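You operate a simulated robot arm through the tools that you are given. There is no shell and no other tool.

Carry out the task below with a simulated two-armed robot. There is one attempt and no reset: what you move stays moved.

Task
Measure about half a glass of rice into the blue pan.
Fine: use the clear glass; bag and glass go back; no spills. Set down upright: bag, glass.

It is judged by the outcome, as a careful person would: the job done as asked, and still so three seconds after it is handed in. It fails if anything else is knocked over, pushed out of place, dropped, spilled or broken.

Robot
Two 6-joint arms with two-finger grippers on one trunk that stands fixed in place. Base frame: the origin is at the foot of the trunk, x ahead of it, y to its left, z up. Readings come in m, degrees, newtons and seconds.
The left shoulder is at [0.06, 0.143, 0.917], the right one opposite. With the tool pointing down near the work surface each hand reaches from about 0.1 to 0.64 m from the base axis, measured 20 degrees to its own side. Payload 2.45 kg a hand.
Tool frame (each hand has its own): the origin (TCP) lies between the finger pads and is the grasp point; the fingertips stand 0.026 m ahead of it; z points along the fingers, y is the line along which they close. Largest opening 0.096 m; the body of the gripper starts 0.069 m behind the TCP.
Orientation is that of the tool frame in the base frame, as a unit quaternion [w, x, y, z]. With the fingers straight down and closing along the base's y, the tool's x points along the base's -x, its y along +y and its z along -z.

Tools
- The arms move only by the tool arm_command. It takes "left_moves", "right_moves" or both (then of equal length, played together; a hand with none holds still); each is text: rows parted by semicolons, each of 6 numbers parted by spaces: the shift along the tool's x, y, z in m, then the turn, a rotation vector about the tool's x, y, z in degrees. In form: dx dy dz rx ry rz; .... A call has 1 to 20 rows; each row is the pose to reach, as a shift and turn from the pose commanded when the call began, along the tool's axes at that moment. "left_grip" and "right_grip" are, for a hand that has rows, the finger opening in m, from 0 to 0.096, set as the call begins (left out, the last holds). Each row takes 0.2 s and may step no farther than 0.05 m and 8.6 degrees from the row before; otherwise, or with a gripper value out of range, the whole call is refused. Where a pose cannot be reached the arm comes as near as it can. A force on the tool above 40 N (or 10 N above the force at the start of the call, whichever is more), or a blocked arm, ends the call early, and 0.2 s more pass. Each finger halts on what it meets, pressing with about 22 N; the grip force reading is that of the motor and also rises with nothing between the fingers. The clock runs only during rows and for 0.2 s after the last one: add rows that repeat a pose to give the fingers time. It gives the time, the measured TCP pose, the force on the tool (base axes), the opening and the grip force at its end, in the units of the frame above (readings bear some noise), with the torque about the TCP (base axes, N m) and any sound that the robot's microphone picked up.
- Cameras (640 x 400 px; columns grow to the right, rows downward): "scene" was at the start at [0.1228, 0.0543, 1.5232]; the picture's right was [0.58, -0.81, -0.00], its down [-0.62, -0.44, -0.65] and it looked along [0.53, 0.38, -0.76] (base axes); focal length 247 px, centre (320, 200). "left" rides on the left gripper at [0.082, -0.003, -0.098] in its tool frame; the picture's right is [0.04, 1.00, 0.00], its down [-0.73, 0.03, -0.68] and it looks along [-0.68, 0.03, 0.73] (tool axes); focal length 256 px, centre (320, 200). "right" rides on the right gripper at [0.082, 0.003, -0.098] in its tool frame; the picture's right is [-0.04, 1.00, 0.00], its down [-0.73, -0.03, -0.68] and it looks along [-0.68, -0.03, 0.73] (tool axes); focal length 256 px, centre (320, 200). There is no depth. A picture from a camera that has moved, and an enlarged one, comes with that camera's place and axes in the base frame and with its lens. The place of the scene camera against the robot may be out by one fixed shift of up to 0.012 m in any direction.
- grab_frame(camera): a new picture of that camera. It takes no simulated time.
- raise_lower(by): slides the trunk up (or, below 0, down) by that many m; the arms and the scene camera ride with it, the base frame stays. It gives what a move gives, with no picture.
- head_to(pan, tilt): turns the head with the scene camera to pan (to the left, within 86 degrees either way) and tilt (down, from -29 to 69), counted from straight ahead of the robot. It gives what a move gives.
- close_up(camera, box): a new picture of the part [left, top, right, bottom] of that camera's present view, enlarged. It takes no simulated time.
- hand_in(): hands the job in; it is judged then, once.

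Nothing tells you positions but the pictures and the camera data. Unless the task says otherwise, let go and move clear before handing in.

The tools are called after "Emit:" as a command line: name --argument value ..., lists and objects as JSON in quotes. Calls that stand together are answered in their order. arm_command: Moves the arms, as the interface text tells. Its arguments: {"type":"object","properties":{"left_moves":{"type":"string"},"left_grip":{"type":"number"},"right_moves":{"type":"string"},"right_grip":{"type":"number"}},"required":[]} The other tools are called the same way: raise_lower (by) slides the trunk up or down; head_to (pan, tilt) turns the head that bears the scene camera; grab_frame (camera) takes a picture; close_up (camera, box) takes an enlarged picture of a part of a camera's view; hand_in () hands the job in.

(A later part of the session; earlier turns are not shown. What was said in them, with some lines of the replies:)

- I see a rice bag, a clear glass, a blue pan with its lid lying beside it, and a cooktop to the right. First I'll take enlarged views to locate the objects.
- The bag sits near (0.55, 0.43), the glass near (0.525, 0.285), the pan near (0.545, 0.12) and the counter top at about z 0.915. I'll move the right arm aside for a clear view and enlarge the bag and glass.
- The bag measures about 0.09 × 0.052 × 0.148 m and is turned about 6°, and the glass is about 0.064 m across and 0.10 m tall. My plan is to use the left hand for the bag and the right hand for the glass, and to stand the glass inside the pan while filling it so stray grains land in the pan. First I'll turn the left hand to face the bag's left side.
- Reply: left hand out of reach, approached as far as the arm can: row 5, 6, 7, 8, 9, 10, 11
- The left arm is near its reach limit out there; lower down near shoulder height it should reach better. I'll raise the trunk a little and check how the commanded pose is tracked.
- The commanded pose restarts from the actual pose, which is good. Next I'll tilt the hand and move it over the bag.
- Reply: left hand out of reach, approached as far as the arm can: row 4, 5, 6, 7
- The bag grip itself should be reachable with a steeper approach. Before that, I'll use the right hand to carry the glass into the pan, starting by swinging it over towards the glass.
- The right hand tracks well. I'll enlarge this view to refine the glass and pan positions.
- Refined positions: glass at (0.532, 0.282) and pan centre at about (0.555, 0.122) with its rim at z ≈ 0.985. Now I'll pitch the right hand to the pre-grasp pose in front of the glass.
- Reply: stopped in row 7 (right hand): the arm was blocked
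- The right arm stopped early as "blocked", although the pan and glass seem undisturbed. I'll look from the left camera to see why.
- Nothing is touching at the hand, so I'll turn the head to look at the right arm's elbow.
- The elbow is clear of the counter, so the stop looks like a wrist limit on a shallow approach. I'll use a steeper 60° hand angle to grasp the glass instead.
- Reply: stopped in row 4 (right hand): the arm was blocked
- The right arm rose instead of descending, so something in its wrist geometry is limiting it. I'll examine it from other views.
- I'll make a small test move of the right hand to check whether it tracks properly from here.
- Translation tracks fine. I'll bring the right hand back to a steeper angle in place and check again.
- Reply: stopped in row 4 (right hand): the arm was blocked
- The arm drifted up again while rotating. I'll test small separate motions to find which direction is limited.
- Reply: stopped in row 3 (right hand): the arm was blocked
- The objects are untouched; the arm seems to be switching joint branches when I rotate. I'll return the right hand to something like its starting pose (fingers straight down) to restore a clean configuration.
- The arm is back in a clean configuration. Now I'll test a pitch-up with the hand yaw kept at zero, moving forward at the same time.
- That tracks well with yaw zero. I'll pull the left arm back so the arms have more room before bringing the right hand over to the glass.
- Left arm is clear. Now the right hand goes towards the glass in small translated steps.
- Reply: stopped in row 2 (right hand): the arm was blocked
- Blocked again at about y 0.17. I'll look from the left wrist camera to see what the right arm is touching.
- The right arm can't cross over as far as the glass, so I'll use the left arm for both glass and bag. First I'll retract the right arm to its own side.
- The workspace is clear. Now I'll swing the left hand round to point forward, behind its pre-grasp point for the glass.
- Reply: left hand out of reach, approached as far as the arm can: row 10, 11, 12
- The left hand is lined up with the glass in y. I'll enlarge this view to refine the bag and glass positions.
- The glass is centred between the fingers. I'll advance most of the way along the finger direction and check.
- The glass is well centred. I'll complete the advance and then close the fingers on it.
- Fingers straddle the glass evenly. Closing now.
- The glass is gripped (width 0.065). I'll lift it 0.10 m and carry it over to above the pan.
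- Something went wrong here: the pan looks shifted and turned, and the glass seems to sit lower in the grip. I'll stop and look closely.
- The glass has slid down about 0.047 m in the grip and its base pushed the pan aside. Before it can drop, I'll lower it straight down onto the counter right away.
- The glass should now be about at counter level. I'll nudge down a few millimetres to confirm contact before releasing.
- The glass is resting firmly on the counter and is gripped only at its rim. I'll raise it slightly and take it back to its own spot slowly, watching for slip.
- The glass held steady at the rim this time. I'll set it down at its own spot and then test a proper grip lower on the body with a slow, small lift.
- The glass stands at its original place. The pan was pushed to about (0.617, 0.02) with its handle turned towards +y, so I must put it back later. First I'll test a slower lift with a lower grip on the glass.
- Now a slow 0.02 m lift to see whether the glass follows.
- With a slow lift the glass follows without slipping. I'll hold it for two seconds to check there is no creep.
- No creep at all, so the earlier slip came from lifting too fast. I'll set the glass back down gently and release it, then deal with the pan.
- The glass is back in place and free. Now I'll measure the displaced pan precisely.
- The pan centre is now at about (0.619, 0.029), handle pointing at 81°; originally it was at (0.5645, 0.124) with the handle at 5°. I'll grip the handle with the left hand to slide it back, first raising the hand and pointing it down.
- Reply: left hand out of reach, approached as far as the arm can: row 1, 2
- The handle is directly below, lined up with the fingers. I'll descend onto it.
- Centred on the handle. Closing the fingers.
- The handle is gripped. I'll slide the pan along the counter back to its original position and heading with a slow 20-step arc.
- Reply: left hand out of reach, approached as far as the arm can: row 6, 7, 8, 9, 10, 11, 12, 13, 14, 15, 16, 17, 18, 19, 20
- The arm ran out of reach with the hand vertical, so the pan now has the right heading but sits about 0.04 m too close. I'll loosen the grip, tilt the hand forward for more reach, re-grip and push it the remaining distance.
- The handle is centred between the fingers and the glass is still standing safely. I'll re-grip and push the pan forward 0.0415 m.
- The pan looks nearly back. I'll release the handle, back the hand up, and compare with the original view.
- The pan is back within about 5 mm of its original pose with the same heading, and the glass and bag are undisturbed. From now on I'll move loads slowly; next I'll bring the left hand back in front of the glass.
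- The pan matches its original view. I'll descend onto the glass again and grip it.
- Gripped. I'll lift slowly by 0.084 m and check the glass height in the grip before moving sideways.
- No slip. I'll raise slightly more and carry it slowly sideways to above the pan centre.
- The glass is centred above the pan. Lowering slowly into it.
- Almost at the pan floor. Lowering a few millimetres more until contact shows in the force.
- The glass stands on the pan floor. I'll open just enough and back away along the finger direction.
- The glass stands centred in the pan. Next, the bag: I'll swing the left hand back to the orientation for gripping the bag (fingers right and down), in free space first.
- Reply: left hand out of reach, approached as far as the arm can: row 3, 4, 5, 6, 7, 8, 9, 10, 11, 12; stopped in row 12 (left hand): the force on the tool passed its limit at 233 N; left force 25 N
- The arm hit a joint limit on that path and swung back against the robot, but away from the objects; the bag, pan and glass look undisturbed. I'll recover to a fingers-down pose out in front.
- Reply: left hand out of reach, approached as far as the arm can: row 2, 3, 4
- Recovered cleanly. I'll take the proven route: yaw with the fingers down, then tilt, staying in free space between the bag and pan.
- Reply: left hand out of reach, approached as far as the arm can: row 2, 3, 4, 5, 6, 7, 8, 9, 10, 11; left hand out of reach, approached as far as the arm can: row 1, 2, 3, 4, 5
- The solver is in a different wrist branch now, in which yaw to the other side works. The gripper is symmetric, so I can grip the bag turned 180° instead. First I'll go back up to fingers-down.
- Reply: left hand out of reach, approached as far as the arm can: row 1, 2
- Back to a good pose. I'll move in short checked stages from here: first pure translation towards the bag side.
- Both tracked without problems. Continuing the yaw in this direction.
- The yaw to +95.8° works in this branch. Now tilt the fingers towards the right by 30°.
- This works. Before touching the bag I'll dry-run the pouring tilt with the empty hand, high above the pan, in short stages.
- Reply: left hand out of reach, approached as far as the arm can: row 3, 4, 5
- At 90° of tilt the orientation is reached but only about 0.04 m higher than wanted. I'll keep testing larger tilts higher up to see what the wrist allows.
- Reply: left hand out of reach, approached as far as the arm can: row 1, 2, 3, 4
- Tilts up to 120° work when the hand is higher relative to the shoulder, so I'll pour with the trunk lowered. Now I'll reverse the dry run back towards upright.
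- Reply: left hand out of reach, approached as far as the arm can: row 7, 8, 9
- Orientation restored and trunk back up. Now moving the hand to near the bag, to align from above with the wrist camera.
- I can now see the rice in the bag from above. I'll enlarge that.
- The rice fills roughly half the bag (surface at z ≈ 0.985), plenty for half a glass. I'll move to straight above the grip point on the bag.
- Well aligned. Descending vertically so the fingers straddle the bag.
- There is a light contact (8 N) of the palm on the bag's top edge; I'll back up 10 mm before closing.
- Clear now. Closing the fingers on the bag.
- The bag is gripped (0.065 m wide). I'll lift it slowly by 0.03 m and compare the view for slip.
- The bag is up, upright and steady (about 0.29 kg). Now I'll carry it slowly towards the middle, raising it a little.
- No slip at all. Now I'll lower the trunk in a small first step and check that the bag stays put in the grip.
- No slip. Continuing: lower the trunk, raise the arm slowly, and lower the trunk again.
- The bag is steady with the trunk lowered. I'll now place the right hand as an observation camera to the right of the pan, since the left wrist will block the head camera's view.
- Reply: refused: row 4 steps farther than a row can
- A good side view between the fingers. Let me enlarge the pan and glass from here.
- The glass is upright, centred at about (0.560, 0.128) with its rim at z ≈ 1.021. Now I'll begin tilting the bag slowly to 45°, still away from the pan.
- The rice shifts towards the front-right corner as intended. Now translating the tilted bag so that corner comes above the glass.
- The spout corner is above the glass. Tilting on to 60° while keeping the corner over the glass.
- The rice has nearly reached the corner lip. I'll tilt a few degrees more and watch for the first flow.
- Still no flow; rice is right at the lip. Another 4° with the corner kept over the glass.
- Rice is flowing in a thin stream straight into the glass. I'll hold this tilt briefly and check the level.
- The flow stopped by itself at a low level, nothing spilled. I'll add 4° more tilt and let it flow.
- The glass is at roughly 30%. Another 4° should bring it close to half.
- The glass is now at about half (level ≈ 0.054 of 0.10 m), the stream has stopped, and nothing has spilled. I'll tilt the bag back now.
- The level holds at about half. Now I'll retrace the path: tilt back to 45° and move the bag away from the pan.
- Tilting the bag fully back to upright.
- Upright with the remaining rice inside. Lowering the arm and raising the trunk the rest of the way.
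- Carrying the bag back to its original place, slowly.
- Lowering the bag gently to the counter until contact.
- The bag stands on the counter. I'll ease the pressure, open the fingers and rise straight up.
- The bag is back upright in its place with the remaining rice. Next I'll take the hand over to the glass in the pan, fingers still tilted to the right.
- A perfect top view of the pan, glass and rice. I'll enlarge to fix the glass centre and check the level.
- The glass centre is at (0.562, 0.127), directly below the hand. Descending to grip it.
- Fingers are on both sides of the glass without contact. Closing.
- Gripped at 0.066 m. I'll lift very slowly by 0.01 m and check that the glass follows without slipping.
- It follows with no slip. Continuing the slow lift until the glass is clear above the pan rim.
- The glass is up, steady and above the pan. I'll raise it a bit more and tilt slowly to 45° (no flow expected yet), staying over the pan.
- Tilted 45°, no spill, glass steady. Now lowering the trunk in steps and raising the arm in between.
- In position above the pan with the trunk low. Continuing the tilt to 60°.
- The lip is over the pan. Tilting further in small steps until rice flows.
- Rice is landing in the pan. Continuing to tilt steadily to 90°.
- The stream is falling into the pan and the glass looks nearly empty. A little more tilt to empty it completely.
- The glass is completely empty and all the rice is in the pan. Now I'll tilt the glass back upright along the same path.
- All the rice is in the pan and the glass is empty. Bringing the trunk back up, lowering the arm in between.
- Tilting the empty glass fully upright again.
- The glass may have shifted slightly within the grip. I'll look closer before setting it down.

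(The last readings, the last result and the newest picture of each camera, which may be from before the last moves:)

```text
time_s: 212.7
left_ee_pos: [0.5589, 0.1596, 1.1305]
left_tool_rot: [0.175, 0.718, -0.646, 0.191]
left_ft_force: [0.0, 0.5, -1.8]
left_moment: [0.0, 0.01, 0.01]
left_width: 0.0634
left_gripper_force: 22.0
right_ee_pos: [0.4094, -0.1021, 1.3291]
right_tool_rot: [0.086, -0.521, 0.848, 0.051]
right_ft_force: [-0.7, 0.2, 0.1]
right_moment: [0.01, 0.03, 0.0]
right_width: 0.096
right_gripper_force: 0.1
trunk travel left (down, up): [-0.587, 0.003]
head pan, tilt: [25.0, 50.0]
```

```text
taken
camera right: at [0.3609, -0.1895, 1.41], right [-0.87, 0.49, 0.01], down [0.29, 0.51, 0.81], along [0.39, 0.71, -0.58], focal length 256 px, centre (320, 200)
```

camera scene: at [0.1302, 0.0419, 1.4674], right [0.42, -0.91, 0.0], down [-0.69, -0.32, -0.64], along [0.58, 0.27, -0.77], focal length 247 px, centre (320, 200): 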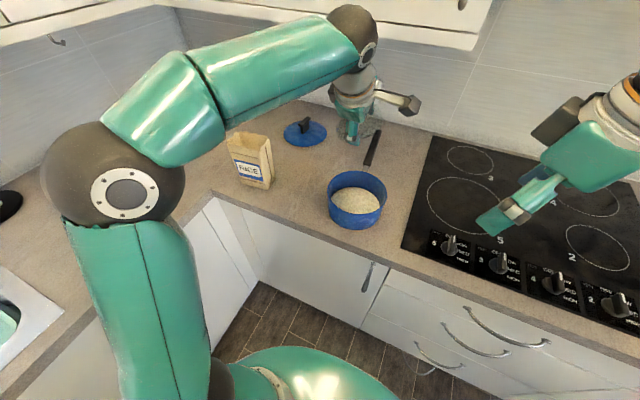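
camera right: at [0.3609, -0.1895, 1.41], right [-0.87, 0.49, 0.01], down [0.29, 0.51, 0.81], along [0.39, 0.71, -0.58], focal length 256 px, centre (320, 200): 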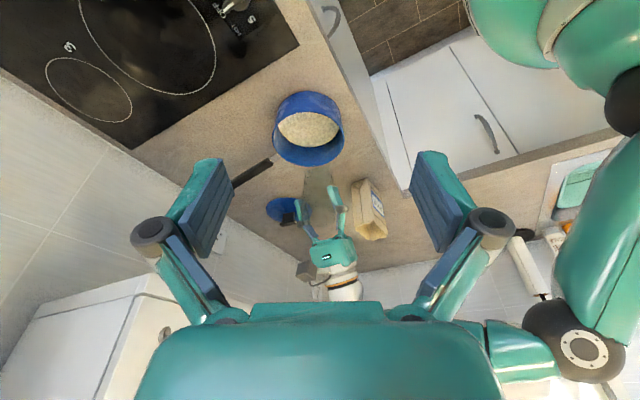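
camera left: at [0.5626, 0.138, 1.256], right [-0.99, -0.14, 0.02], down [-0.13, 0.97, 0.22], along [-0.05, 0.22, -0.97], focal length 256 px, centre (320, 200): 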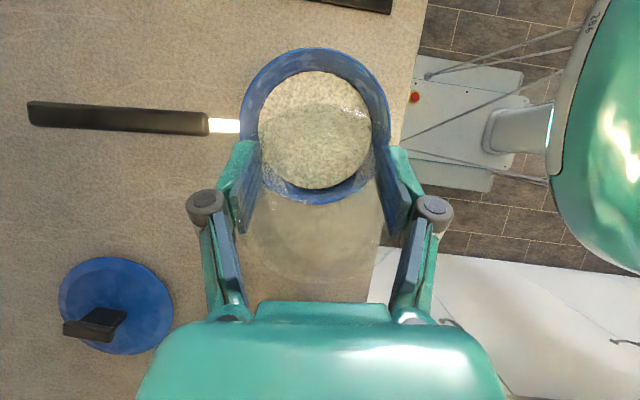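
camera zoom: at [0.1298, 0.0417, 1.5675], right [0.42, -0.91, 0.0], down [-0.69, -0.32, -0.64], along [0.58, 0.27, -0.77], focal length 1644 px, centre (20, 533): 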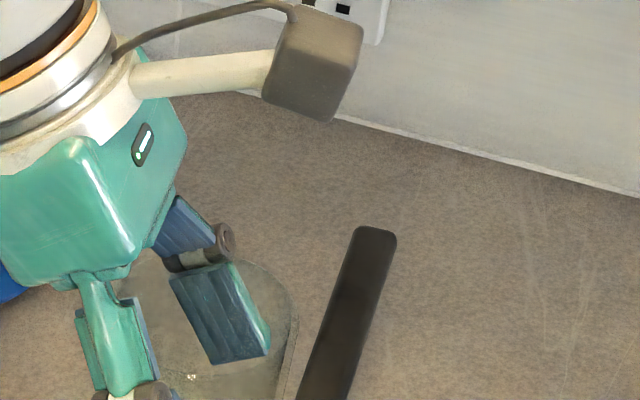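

The glass has slid a few millimetres in the grip but is still upright. To keep the wrist clear of the bag when placing it, I'll yaw the hand around the vertical, testing half of it first.

Emit:
arm_command --left_moves "0 0 0 2.8 0 -4.9; 0 0 0 5.6 -0.05 -9.8; 0 0 0 8.4 -0.08 -14.7; 0 0 0 11.25 -0.1 -19.5; 0 0 0 11.25 -0.1 -19.5"

Emit:
grab_frame --camera "scene"

```text
time_s: 213.9
left_ee_pos: [0.5586, 0.1585, 1.13]
left_tool_rot: [0.131, 0.832, -0.493, 0.22]
left_ft_force: [0.0, -0.5, -2.2]
left_moment: [0.02, 0.03, -0.02]
left_width: 0.0635
left_gripper_force: 22.1
right_ee_pos: [0.4097, -0.1004, 1.3289]
right_tool_rot: [0.086, -0.52, 0.848, 0.052]
right_ft_force: [0.1, 1.1, -0.3]
right_moment: [0.0, 0.04, -0.03]
right_width: 0.0961
right_gripper_force: 0.1
trunk travel left (down, up): [-0.587, 0.003]
head pan, tilt: [25.0, 50.0]
```

```text
taken
camera scene: at [0.1304, 0.042, 1.5674], right [0.42, -0.91, 0.0], down [-0.69, -0.32, -0.64], along [0.58, 0.27, -0.77], focal length 247 px, centre (320, 200)
```

scene: 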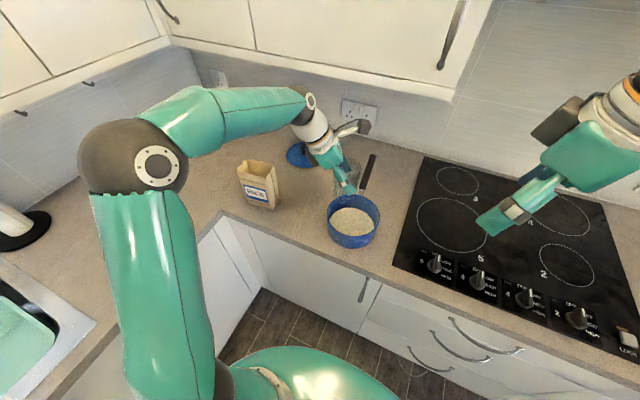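

Emit:
arm_command --left_moves "0 0 0 2.8 0 -4.9; 0 0 0 5.6 -0.05 -9.8; 0 0 0 8.4 -0.08 -14.7; 0 0 0 11.25 -0.1 -19.5; 0 0 0 11.25 -0.1 -19.5"

Emit:
grab_frame --camera "left"

Emit:
close_up --camera "scene" --box '[280, 100, 440, 260]'

```text
time_s: 215.1
left_ee_pos: [0.5585, 0.1594, 1.1306]
left_tool_rot: [0.086, 0.911, -0.322, 0.242]
left_ft_force: [0.2, -0.4, -1.6]
left_moment: [0.02, 0.0, 0.01]
left_width: 0.0635
left_gripper_force: 21.7
right_ee_pos: [0.4093, -0.1021, 1.329]
right_tool_rot: [0.086, -0.521, 0.848, 0.051]
right_ft_force: [-0.7, -0.1, -0.3]
right_moment: [-0.04, -0.02, 0.02]
right_width: 0.0958
right_gripper_force: 0.1
trunk travel left (down, up): [-0.587, 0.003]
head pan, tilt: [25.0, 50.0]
```

```text
taken
camera left: at [0.5777, 0.148, 1.2563], right [-0.6, -0.8, 0.02], down [-0.78, 0.59, 0.23], along [-0.19, 0.12, -0.97], focal length 256 px, centre (320, 200)
```

left: 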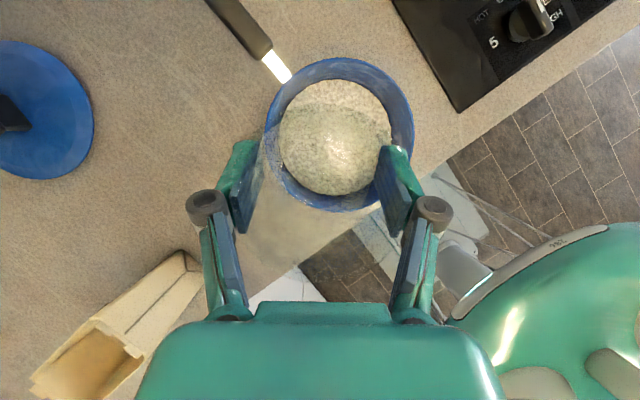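

```text
2.50 times, centred on (360, 180) of scene
camera zoom: at [0.1302, 0.0421, 1.5674], right [0.42, -0.91, 0.0], down [-0.69, -0.32, -0.64], along [0.58, 0.27, -0.77], focal length 617 px, centre (220, 250)
```

zoom: 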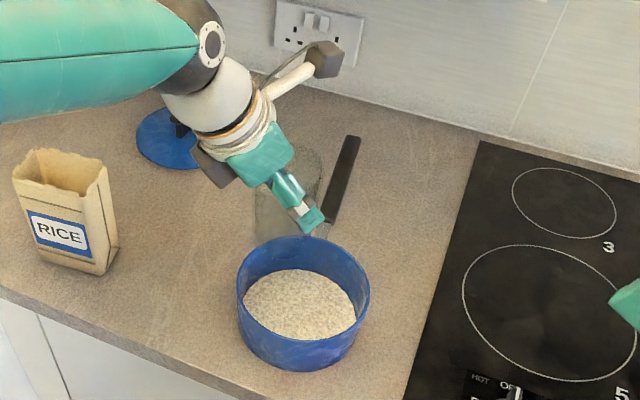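

Upright and clear. Now carrying the empty glass slowly back to above its original spot.

Emit:
arm_command --left_moves "-0.0077 -0.0061 -0.0026 0 0 0; -0.0154 -0.0122 -0.0051 0 0 0; -0.023 -0.0183 -0.0077 0 0 0; -0.0307 -0.0244 -0.0103 0 0 0; -0.0384 -0.0305 -0.0128 0 0 0; -0.0461 -0.0366 -0.0154 0 0 0; -0.0537 -0.0426 -0.018 0 0 0; -0.0614 -0.0487 -0.0206 0 0 0; -0.0691 -0.0548 -0.0231 0 0 0; -0.0768 -0.0609 -0.0257 0 0 0; -0.0844 -0.067 -0.0283 0 0 0; -0.0921 -0.0731 -0.0308 0 0 0; -0.0998 -0.0792 -0.0334 0 0 0; -0.0998 -0.0792 -0.0334 0 0 0"

Emit:
grab_frame --camera "left"

Emit:
close_up --camera "scene" --box '[200, 120, 400, 260]'

Emit:
close_up --camera "right" --box '[240, 80, 440, 300]'

```text
time_s: 218.1
left_ee_pos: [0.528, 0.2854, 1.1103]
left_tool_rot: [0.085, 0.912, -0.322, 0.241]
left_ft_force: [-0.1, 0.3, -2.1]
left_moment: [0.04, 0.0, 0.01]
left_width: 0.0635
left_gripper_force: 22.5
right_ee_pos: [0.4099, -0.1025, 1.329]
right_tool_rot: [0.086, -0.521, 0.848, 0.052]
right_ft_force: [-0.4, 0.5, -0.2]
right_moment: [0.0, 0.01, 0.02]
right_width: 0.096
right_gripper_force: 0.0
trunk travel left (down, up): [-0.587, 0.003]
head pan, tilt: [25.0, 50.0]
```

```text
taken
camera left: at [0.5455, 0.274, 1.2363], right [-0.6, -0.8, 0.02], down [-0.78, 0.59, 0.23], along [-0.19, 0.12, -0.97], focal length 256 px, centre (320, 200)
```

left: 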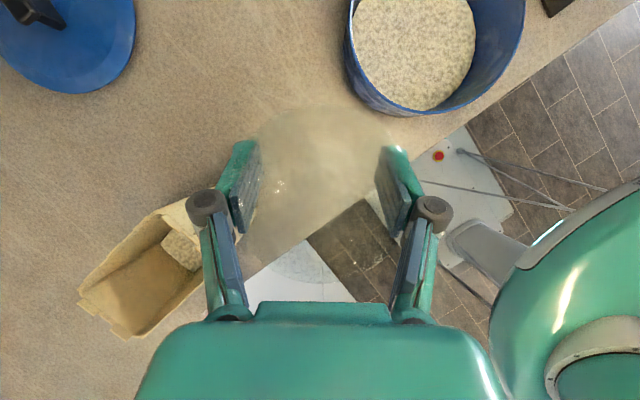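

```text
2.86 times, centred on (300, 190) of scene
camera zoom: at [0.13, 0.0418, 1.5674], right [0.42, -0.91, 0.0], down [-0.69, -0.32, -0.64], along [0.58, 0.27, -0.77], focal length 705 px, centre (377, 229)
```

zoom: 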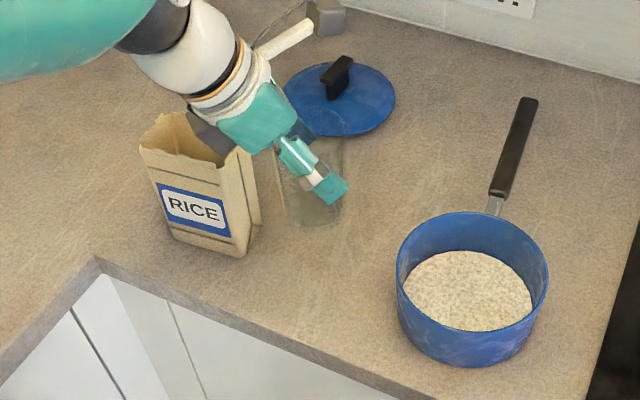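

```text
1.82 times, centred on (340, 190) of right
camera zoom: at [0.3611, -0.1895, 1.41], right [-0.87, 0.49, 0.01], down [0.29, 0.51, 0.81], along [0.39, 0.71, -0.58], focal length 465 px, centre (284, 218)
```

zoom: 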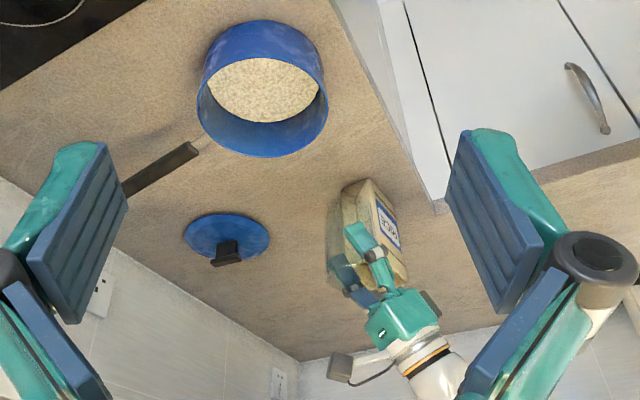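

The path down is clear of the bag by about 3 cm. Lowering the glass slowly.

Emit:
arm_command --left_moves "-0.0041 0 0.0072 0 0 0; -0.0083 0 0.0145 0 0 0; -0.0124 0 0.0217 0 0 0; -0.0165 0 0.0289 0 0 0; -0.0207 0 0.0361 0 0 0; -0.0248 0 0.0434 0 0 0; -0.0289 0 0.0506 0 0 0; -0.0331 0 0.0578 0 0 0; -0.0372 0 0.065 0 0 0; -0.0413 0 0.0723 0 0 0; -0.0455 0 0.0795 0 0 0; -0.0496 0 0.0867 0 0 0; -0.0496 0 0.0867 0 0 0"

Emit:
grab_frame --camera "left"

Emit:
close_up --camera "scene" --box '[230, 130, 350, 240]'

```text
time_s: 220.9
left_ee_pos: [0.528, 0.2866, 1.0098]
left_tool_rot: [0.085, 0.911, -0.323, 0.241]
left_ft_force: [-0.2, 0.6, -2.5]
left_moment: [0.03, 0.0, -0.01]
left_width: 0.0637
left_gripper_force: 22.4
right_ee_pos: [0.4097, -0.1014, 1.3294]
right_tool_rot: [0.086, -0.521, 0.848, 0.052]
right_ft_force: [-0.7, 0.4, 0.1]
right_moment: [0.0, 0.02, 0.01]
right_width: 0.0958
right_gripper_force: 0.0
trunk travel left (down, up): [-0.587, 0.003]
head pan, tilt: [25.0, 50.0]
```

```text
taken
camera left: at [0.5463, 0.2746, 1.136], right [-0.6, -0.8, 0.02], down [-0.78, 0.59, 0.23], along [-0.19, 0.12, -0.97], focal length 256 px, centre (320, 200)
```

left: 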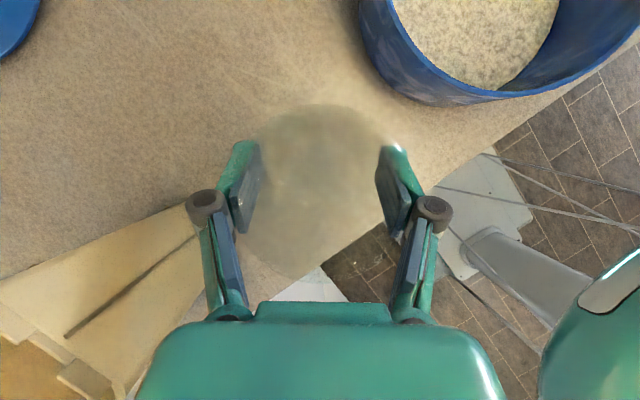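

```text
3.64 times, centred on (290, 185) of scene
camera zoom: at [0.1298, 0.042, 1.5675], right [0.42, -0.91, 0.0], down [-0.69, -0.32, -0.64], along [0.58, 0.27, -0.77], focal length 897 px, centre (429, 254)
```

zoom: 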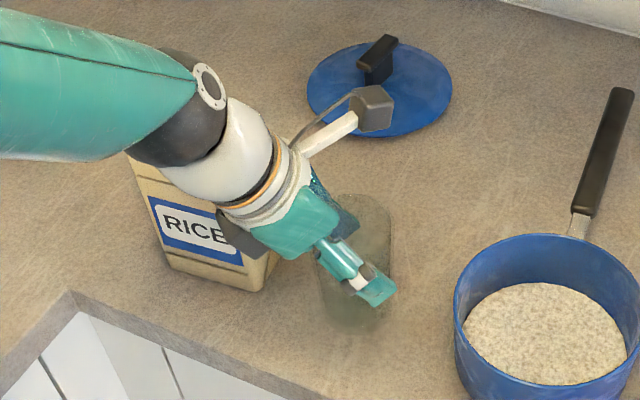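

No contact with the bag (force is just the glass's weight). Lowering the last centimetres in small steps.

Emit:
arm_command --left_moves "-0.002 0 0.0035 0 0 0; -0.004 0 0.0069 0 0 0; -0.006 0 0.0104 0 0 0; -0.008 0 0.0139 0 0 0; -0.008 0 0.0139 0 0 0"

Emit:
arm_command --left_moves "-0.0015 0 0.0026 0 0 0; -0.003 0 0.0052 0 0 0; -0.003 0 0.0052 0 0 0"

Emit:
close_up --camera "scene" --box '[230, 130, 350, 240]'

```text
time_s: 222.1
left_ee_pos: [0.5276, 0.2866, 0.9944]
left_tool_rot: [0.085, 0.911, -0.323, 0.241]
left_ft_force: [-0.4, -1.0, -1.7]
left_moment: [0.02, 0.01, 0.04]
left_width: 0.0637
left_gripper_force: 21.6
right_ee_pos: [0.4095, -0.1032, 1.3293]
right_tool_rot: [0.086, -0.52, 0.848, 0.052]
right_ft_force: [-0.3, 0.3, -0.3]
right_moment: [-0.03, 0.02, -0.01]
right_width: 0.0959
right_gripper_force: 0.0
trunk travel left (down, up): [-0.587, 0.003]
head pan, tilt: [25.0, 50.0]
```

```text
time_s: 222.9
left_ee_pos: [0.5271, 0.2851, 0.9888]
left_tool_rot: [0.085, 0.912, -0.322, 0.241]
left_ft_force: [0.2, -0.8, -1.7]
left_moment: [0.01, 0.0, 0.02]
left_width: 0.0635
left_gripper_force: 21.9
right_ee_pos: [0.4084, -0.1013, 1.33]
right_tool_rot: [0.086, -0.52, 0.848, 0.052]
right_ft_force: [0.2, 0.2, 0.3]
right_moment: [-0.02, 0.02, 0.0]
right_width: 0.096
right_gripper_force: 0.1
trunk travel left (down, up): [-0.587, 0.003]
head pan, tilt: [25.0, 50.0]
```

```text
3.64 times, centred on (290, 185) of scene
camera zoom: at [0.13, 0.042, 1.5674], right [0.42, -0.91, 0.0], down [-0.69, -0.32, -0.64], along [0.58, 0.27, -0.77], focal length 897 px, centre (429, 254)
```

zoom: 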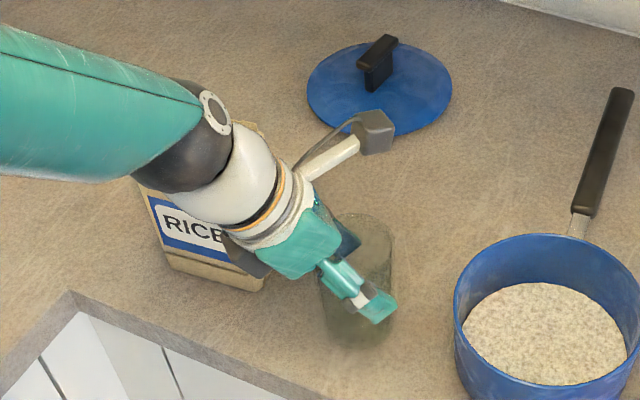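

Emit:
arm_command --left_moves "-0.0012 0 0.0022 0 0 0; -0.0022 0 0.0039 0 0 0; -0.0022 0 0.0039 0 0 0"

```text
time_s: 223.7
left_ee_pos: [0.5273, 0.2873, 0.9839]
left_tool_rot: [0.085, 0.912, -0.322, 0.24]
left_ft_force: [-0.5, 0.1, -1.3]
left_moment: [0.01, -0.02, 0.02]
left_width: 0.0638
left_gripper_force: 22.3
right_ee_pos: [0.4091, -0.1024, 1.3293]
right_tool_rot: [0.086, -0.52, 0.848, 0.051]
right_ft_force: [-0.2, 0.1, -0.3]
right_moment: [-0.02, 0.0, 0.01]
right_width: 0.0959
right_gripper_force: 0.0
trunk travel left (down, up): [-0.587, 0.003]
head pan, tilt: [25.0, 50.0]
```

Emit:
arm_command --left_moves "-0.0012 0 0.0022 0 0 0; -0.002 0 0.0035 0 0 0; -0.002 0 0.0035 0 0 0"

Emit:
close_up --camera "left" --box '[180, 60, 460, 320]'

```text
time_s: 224.5
left_ee_pos: [0.5267, 0.2869, 0.9825]
left_tool_rot: [0.084, 0.911, -0.322, 0.242]
left_ft_force: [-0.2, 0.9, 11.8]
left_moment: [-0.09, -0.12, 0.04]
left_width: 0.0638
left_gripper_force: 22.0
right_ee_pos: [0.4085, -0.1025, 1.3295]
right_tool_rot: [0.086, -0.521, 0.848, 0.051]
right_ft_force: [0.4, -0.1, -0.9]
right_moment: [0.01, -0.01, -0.03]
right_width: 0.096
right_gripper_force: 0.0
trunk travel left (down, up): [-0.587, 0.003]
head pan, tilt: [25.0, 50.0]
```

```text
1.54 times, centred on (320, 190) of left
camera zoom: at [0.5451, 0.2746, 1.1074], right [-0.6, -0.8, 0.02], down [-0.78, 0.59, 0.23], along [-0.19, 0.12, -0.97], focal length 394 px, centre (320, 215)
```

zoom: 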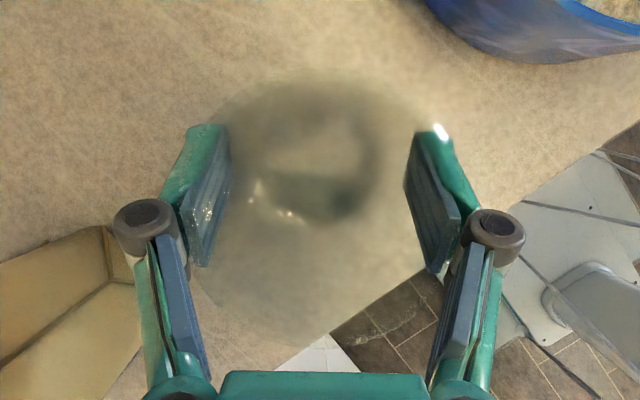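

The glass is on the counter at about (0.531, 0.285), within millimetres of where it stood. Easing the pressure and releasing.

Emit:
arm_command --left_moves "0.0007 0 -0.0013 0 0 0; 0.0007 0 -0.0013 0 0 0"

Emit:
arm_command --left_moves "0 0 0 0 0 0; 0 0 0 0 0 0; 0 0 0 0 0 0" --left_grip 0.085

Emit:
grab_frame --camera "left"

Emit:
close_up --camera "scene" --box '[230, 130, 350, 240]'

```text
time_s: 225.1
left_ee_pos: [0.5279, 0.2858, 0.9806]
left_tool_rot: [0.085, 0.912, -0.323, 0.24]
left_ft_force: [1.4, 2.2, 4.0]
left_moment: [0.04, -0.16, 0.03]
left_width: 0.0632
left_gripper_force: 21.6
right_ee_pos: [0.4094, -0.1026, 1.3288]
right_tool_rot: [0.085, -0.52, 0.848, 0.051]
right_ft_force: [-0.7, -0.2, 0.0]
right_moment: [0.02, 0.01, 0.0]
right_width: 0.0962
right_gripper_force: 0.0
trunk travel left (down, up): [-0.587, 0.003]
head pan, tilt: [25.0, 50.0]
```

```text
time_s: 225.9
left_ee_pos: [0.5281, 0.2867, 0.9822]
left_tool_rot: [0.085, 0.912, -0.322, 0.241]
left_ft_force: [0.0, -0.9, -0.6]
left_moment: [-0.02, 0.01, -0.02]
left_width: 0.0848
left_gripper_force: 0.1
right_ee_pos: [0.4095, -0.1014, 1.3296]
right_tool_rot: [0.086, -0.521, 0.848, 0.052]
right_ft_force: [-0.8, 0.0, 0.1]
right_moment: [0.0, 0.02, 0.01]
right_width: 0.0959
right_gripper_force: 0.1
trunk travel left (down, up): [-0.587, 0.003]
head pan, tilt: [25.0, 50.0]
```

```text
taken
camera left: at [0.5459, 0.2746, 1.1075], right [-0.6, -0.8, 0.02], down [-0.78, 0.59, 0.23], along [-0.19, 0.12, -0.97], focal length 256 px, centre (320, 200)
```

left: 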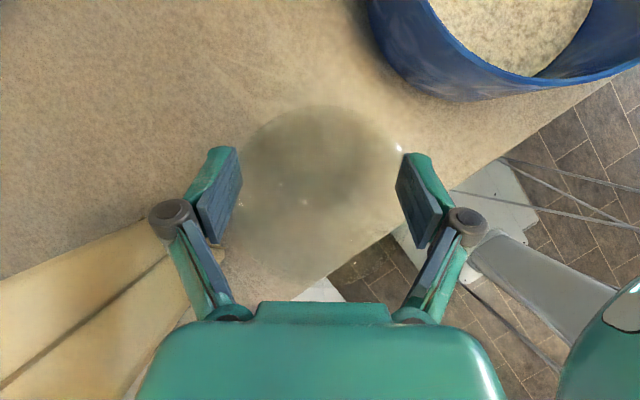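

```text
3.64 times, centred on (290, 185) of scene
camera zoom: at [0.1298, 0.0419, 1.5675], right [0.42, -0.91, 0.0], down [-0.69, -0.32, -0.64], along [0.58, 0.27, -0.77], focal length 897 px, centre (429, 254)
```

zoom: 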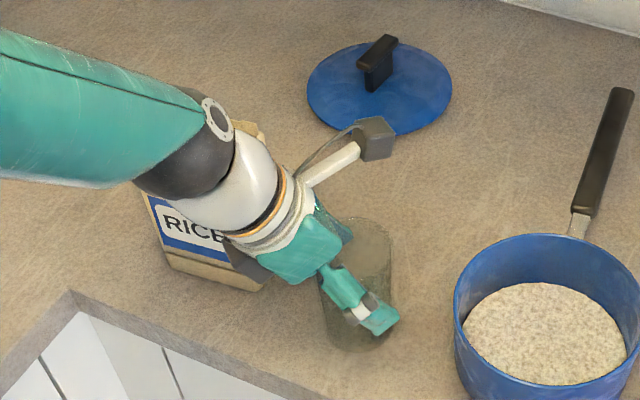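

Released and standing. Retreating straight up.

Emit:
arm_command --left_moves "0.005 0 -0.0087 0 0 0; 0.0124 0 -0.0217 0 0 0; 0.0223 0 -0.039 0 0 0; 0.0347 0 -0.0607 0 0 0; 0.0471 0 -0.0824 0 0 0; 0.0595 0 -0.104 0 0 0; 0.0595 0 -0.104 0 0 0"

Emit:
grab_frame --camera "left"

Emit:
close_up --camera "scene" --box '[200, 130, 400, 260]'

```text
time_s: 227.5
left_ee_pos: [0.5279, 0.2884, 1.1011]
left_tool_rot: [0.085, 0.911, -0.323, 0.241]
left_ft_force: [-0.1, -0.7, 0.5]
left_moment: [0.01, -0.02, -0.01]
left_width: 0.0849
left_gripper_force: 0.2
right_ee_pos: [0.4089, -0.1021, 1.3291]
right_tool_rot: [0.085, -0.52, 0.848, 0.051]
right_ft_force: [0.3, -0.3, -0.6]
right_moment: [0.03, 0.01, -0.01]
right_width: 0.0961
right_gripper_force: 0.0
trunk travel left (down, up): [-0.587, 0.003]
head pan, tilt: [25.0, 50.0]
```

```text
taken
camera left: at [0.5466, 0.2753, 1.2262], right [-0.6, -0.8, 0.02], down [-0.78, 0.59, 0.23], along [-0.19, 0.12, -0.97], focal length 256 px, centre (320, 200)
```

left: 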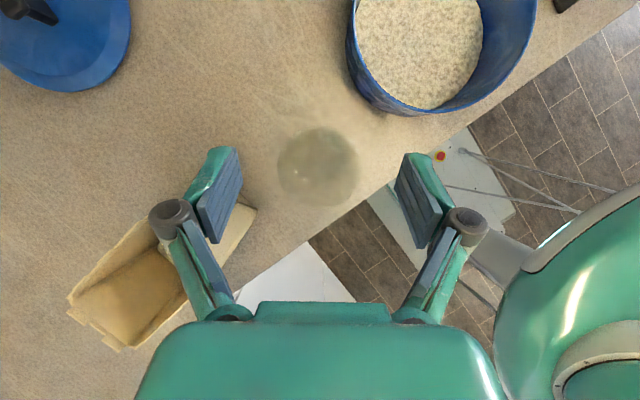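

```text
3.08 times, centred on (300, 195) of scene
camera zoom: at [0.1301, 0.042, 1.5674], right [0.42, -0.91, 0.0], down [-0.69, -0.32, -0.64], along [0.58, 0.27, -0.77], focal length 759 px, centre (382, 215)
```

zoom: 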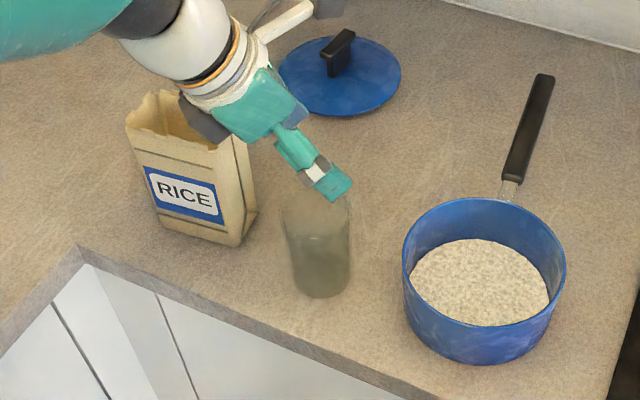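

The glass stands upright at its place, the bag and pan are as before, and the rice is in the pan. I'll move the left hand well clear and do a final inspection.

Emit:
arm_command --left_moves "-0.0038 0.0087 -0.031 0 0 0; -0.0077 0.0174 -0.0619 0 0 0; -0.0115 0.026 -0.0929 0 0 0; -0.0153 0.0347 -0.1238 0 0 0; -0.0153 0.0347 -0.1238 0 0 0"

Emit:
grab_frame --camera "scene"

Emit:
close_up --camera "scene" --box '[200, 130, 400, 260]'

Emit:
grab_frame --camera "right"

Emit:
grab_frame --camera "left"

```text
time_s: 228.7
left_ee_pos: [0.4498, 0.3074, 1.2023]
left_tool_rot: [0.085, 0.912, -0.322, 0.241]
left_ft_force: [0.4, -0.3, 0.1]
left_moment: [0.01, 0.0, -0.02]
left_width: 0.0851
left_gripper_force: 0.1
right_ee_pos: [0.41, -0.1013, 1.3297]
right_tool_rot: [0.086, -0.521, 0.848, 0.052]
right_ft_force: [0.8, -0.1, -0.8]
right_moment: [0.0, -0.02, 0.03]
right_width: 0.0958
right_gripper_force: 0.0
trunk travel left (down, up): [-0.587, 0.003]
head pan, tilt: [25.0, 50.0]
```

```text
taken
camera scene: at [0.1307, 0.042, 1.5674], right [0.42, -0.91, 0.0], down [-0.7, -0.32, -0.64], along [0.58, 0.27, -0.77], focal length 247 px, centre (320, 200)
```

scene: 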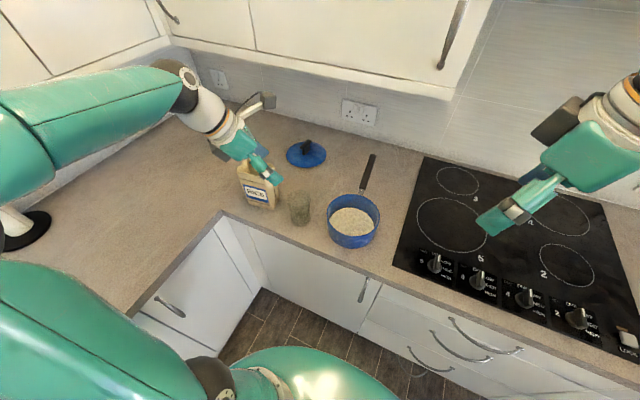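

```text
3.08 times, centred on (300, 195) of scene
camera zoom: at [0.1307, 0.042, 1.5674], right [0.42, -0.91, 0.0], down [-0.7, -0.32, -0.64], along [0.58, 0.27, -0.77], focal length 759 px, centre (382, 215)
```

zoom: 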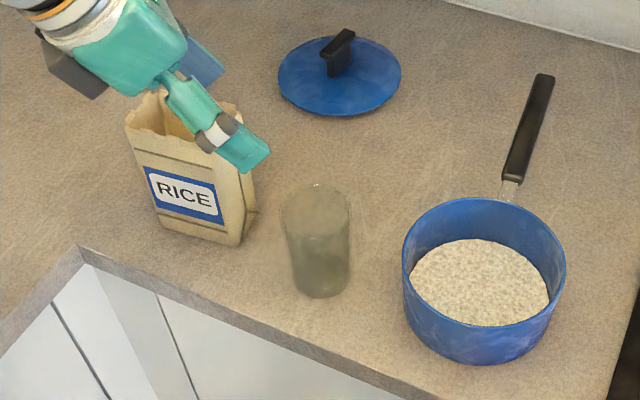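

```text
taken
camera right: at [0.3617, -0.1893, 1.4098], right [-0.87, 0.49, 0.01], down [0.29, 0.51, 0.81], along [0.39, 0.71, -0.58], focal length 256 px, centre (320, 200)
```

right: 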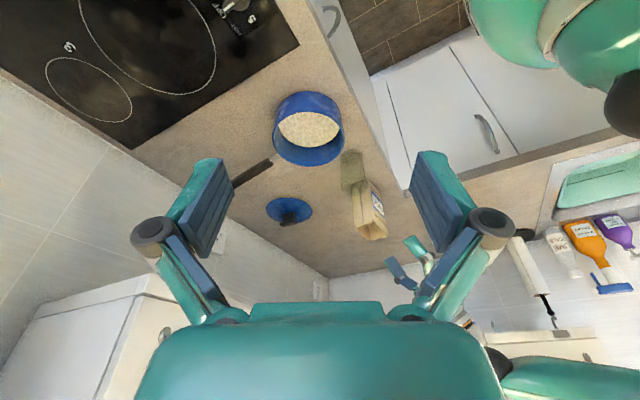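

```text
taken
camera left: at [0.4684, 0.2955, 1.3274], right [-0.6, -0.8, 0.02], down [-0.78, 0.59, 0.23], along [-0.19, 0.12, -0.97], focal length 256 px, centre (320, 200)
```

left: 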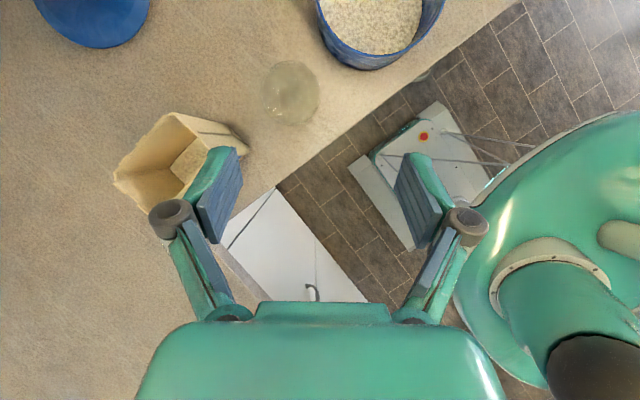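

The rice is in the pan with no grains on the counter. The bag and empty glass stand upright at their places (the glass within about 1 cm), the pan and lid are where they were, and both hands are clear. Handing in.

Emit:
hand_in

```text
The job is handed in.
```

The rice is in the blue pan: about half a glass, measured with the clear glass and tipped out completely. By the camera views it came to roughly 53–55% full.

- **Pan bumped:** On my first attempt the glass slipped in the grip and its base pushed the pan about 11 cm and turned it. I slid the pan back by its handle; it now sits within about 5 mm of where it started, handle pointing the same way.
- **Bag:** It stands upright in its original place, with the remaining rice inside.
- **Glass:** It is empty and standing upright, about 8 mm from its original spot.
- **Spills:** I poured with the glass standing in the pan, and I can see no grains on the counter.
- **Arm knock:** At one point the left arm swung back and hit the robot's own body, briefly at 233 N. It did not touch any of the kitchen items.

Both hands had let go and were clear before I handed it in.
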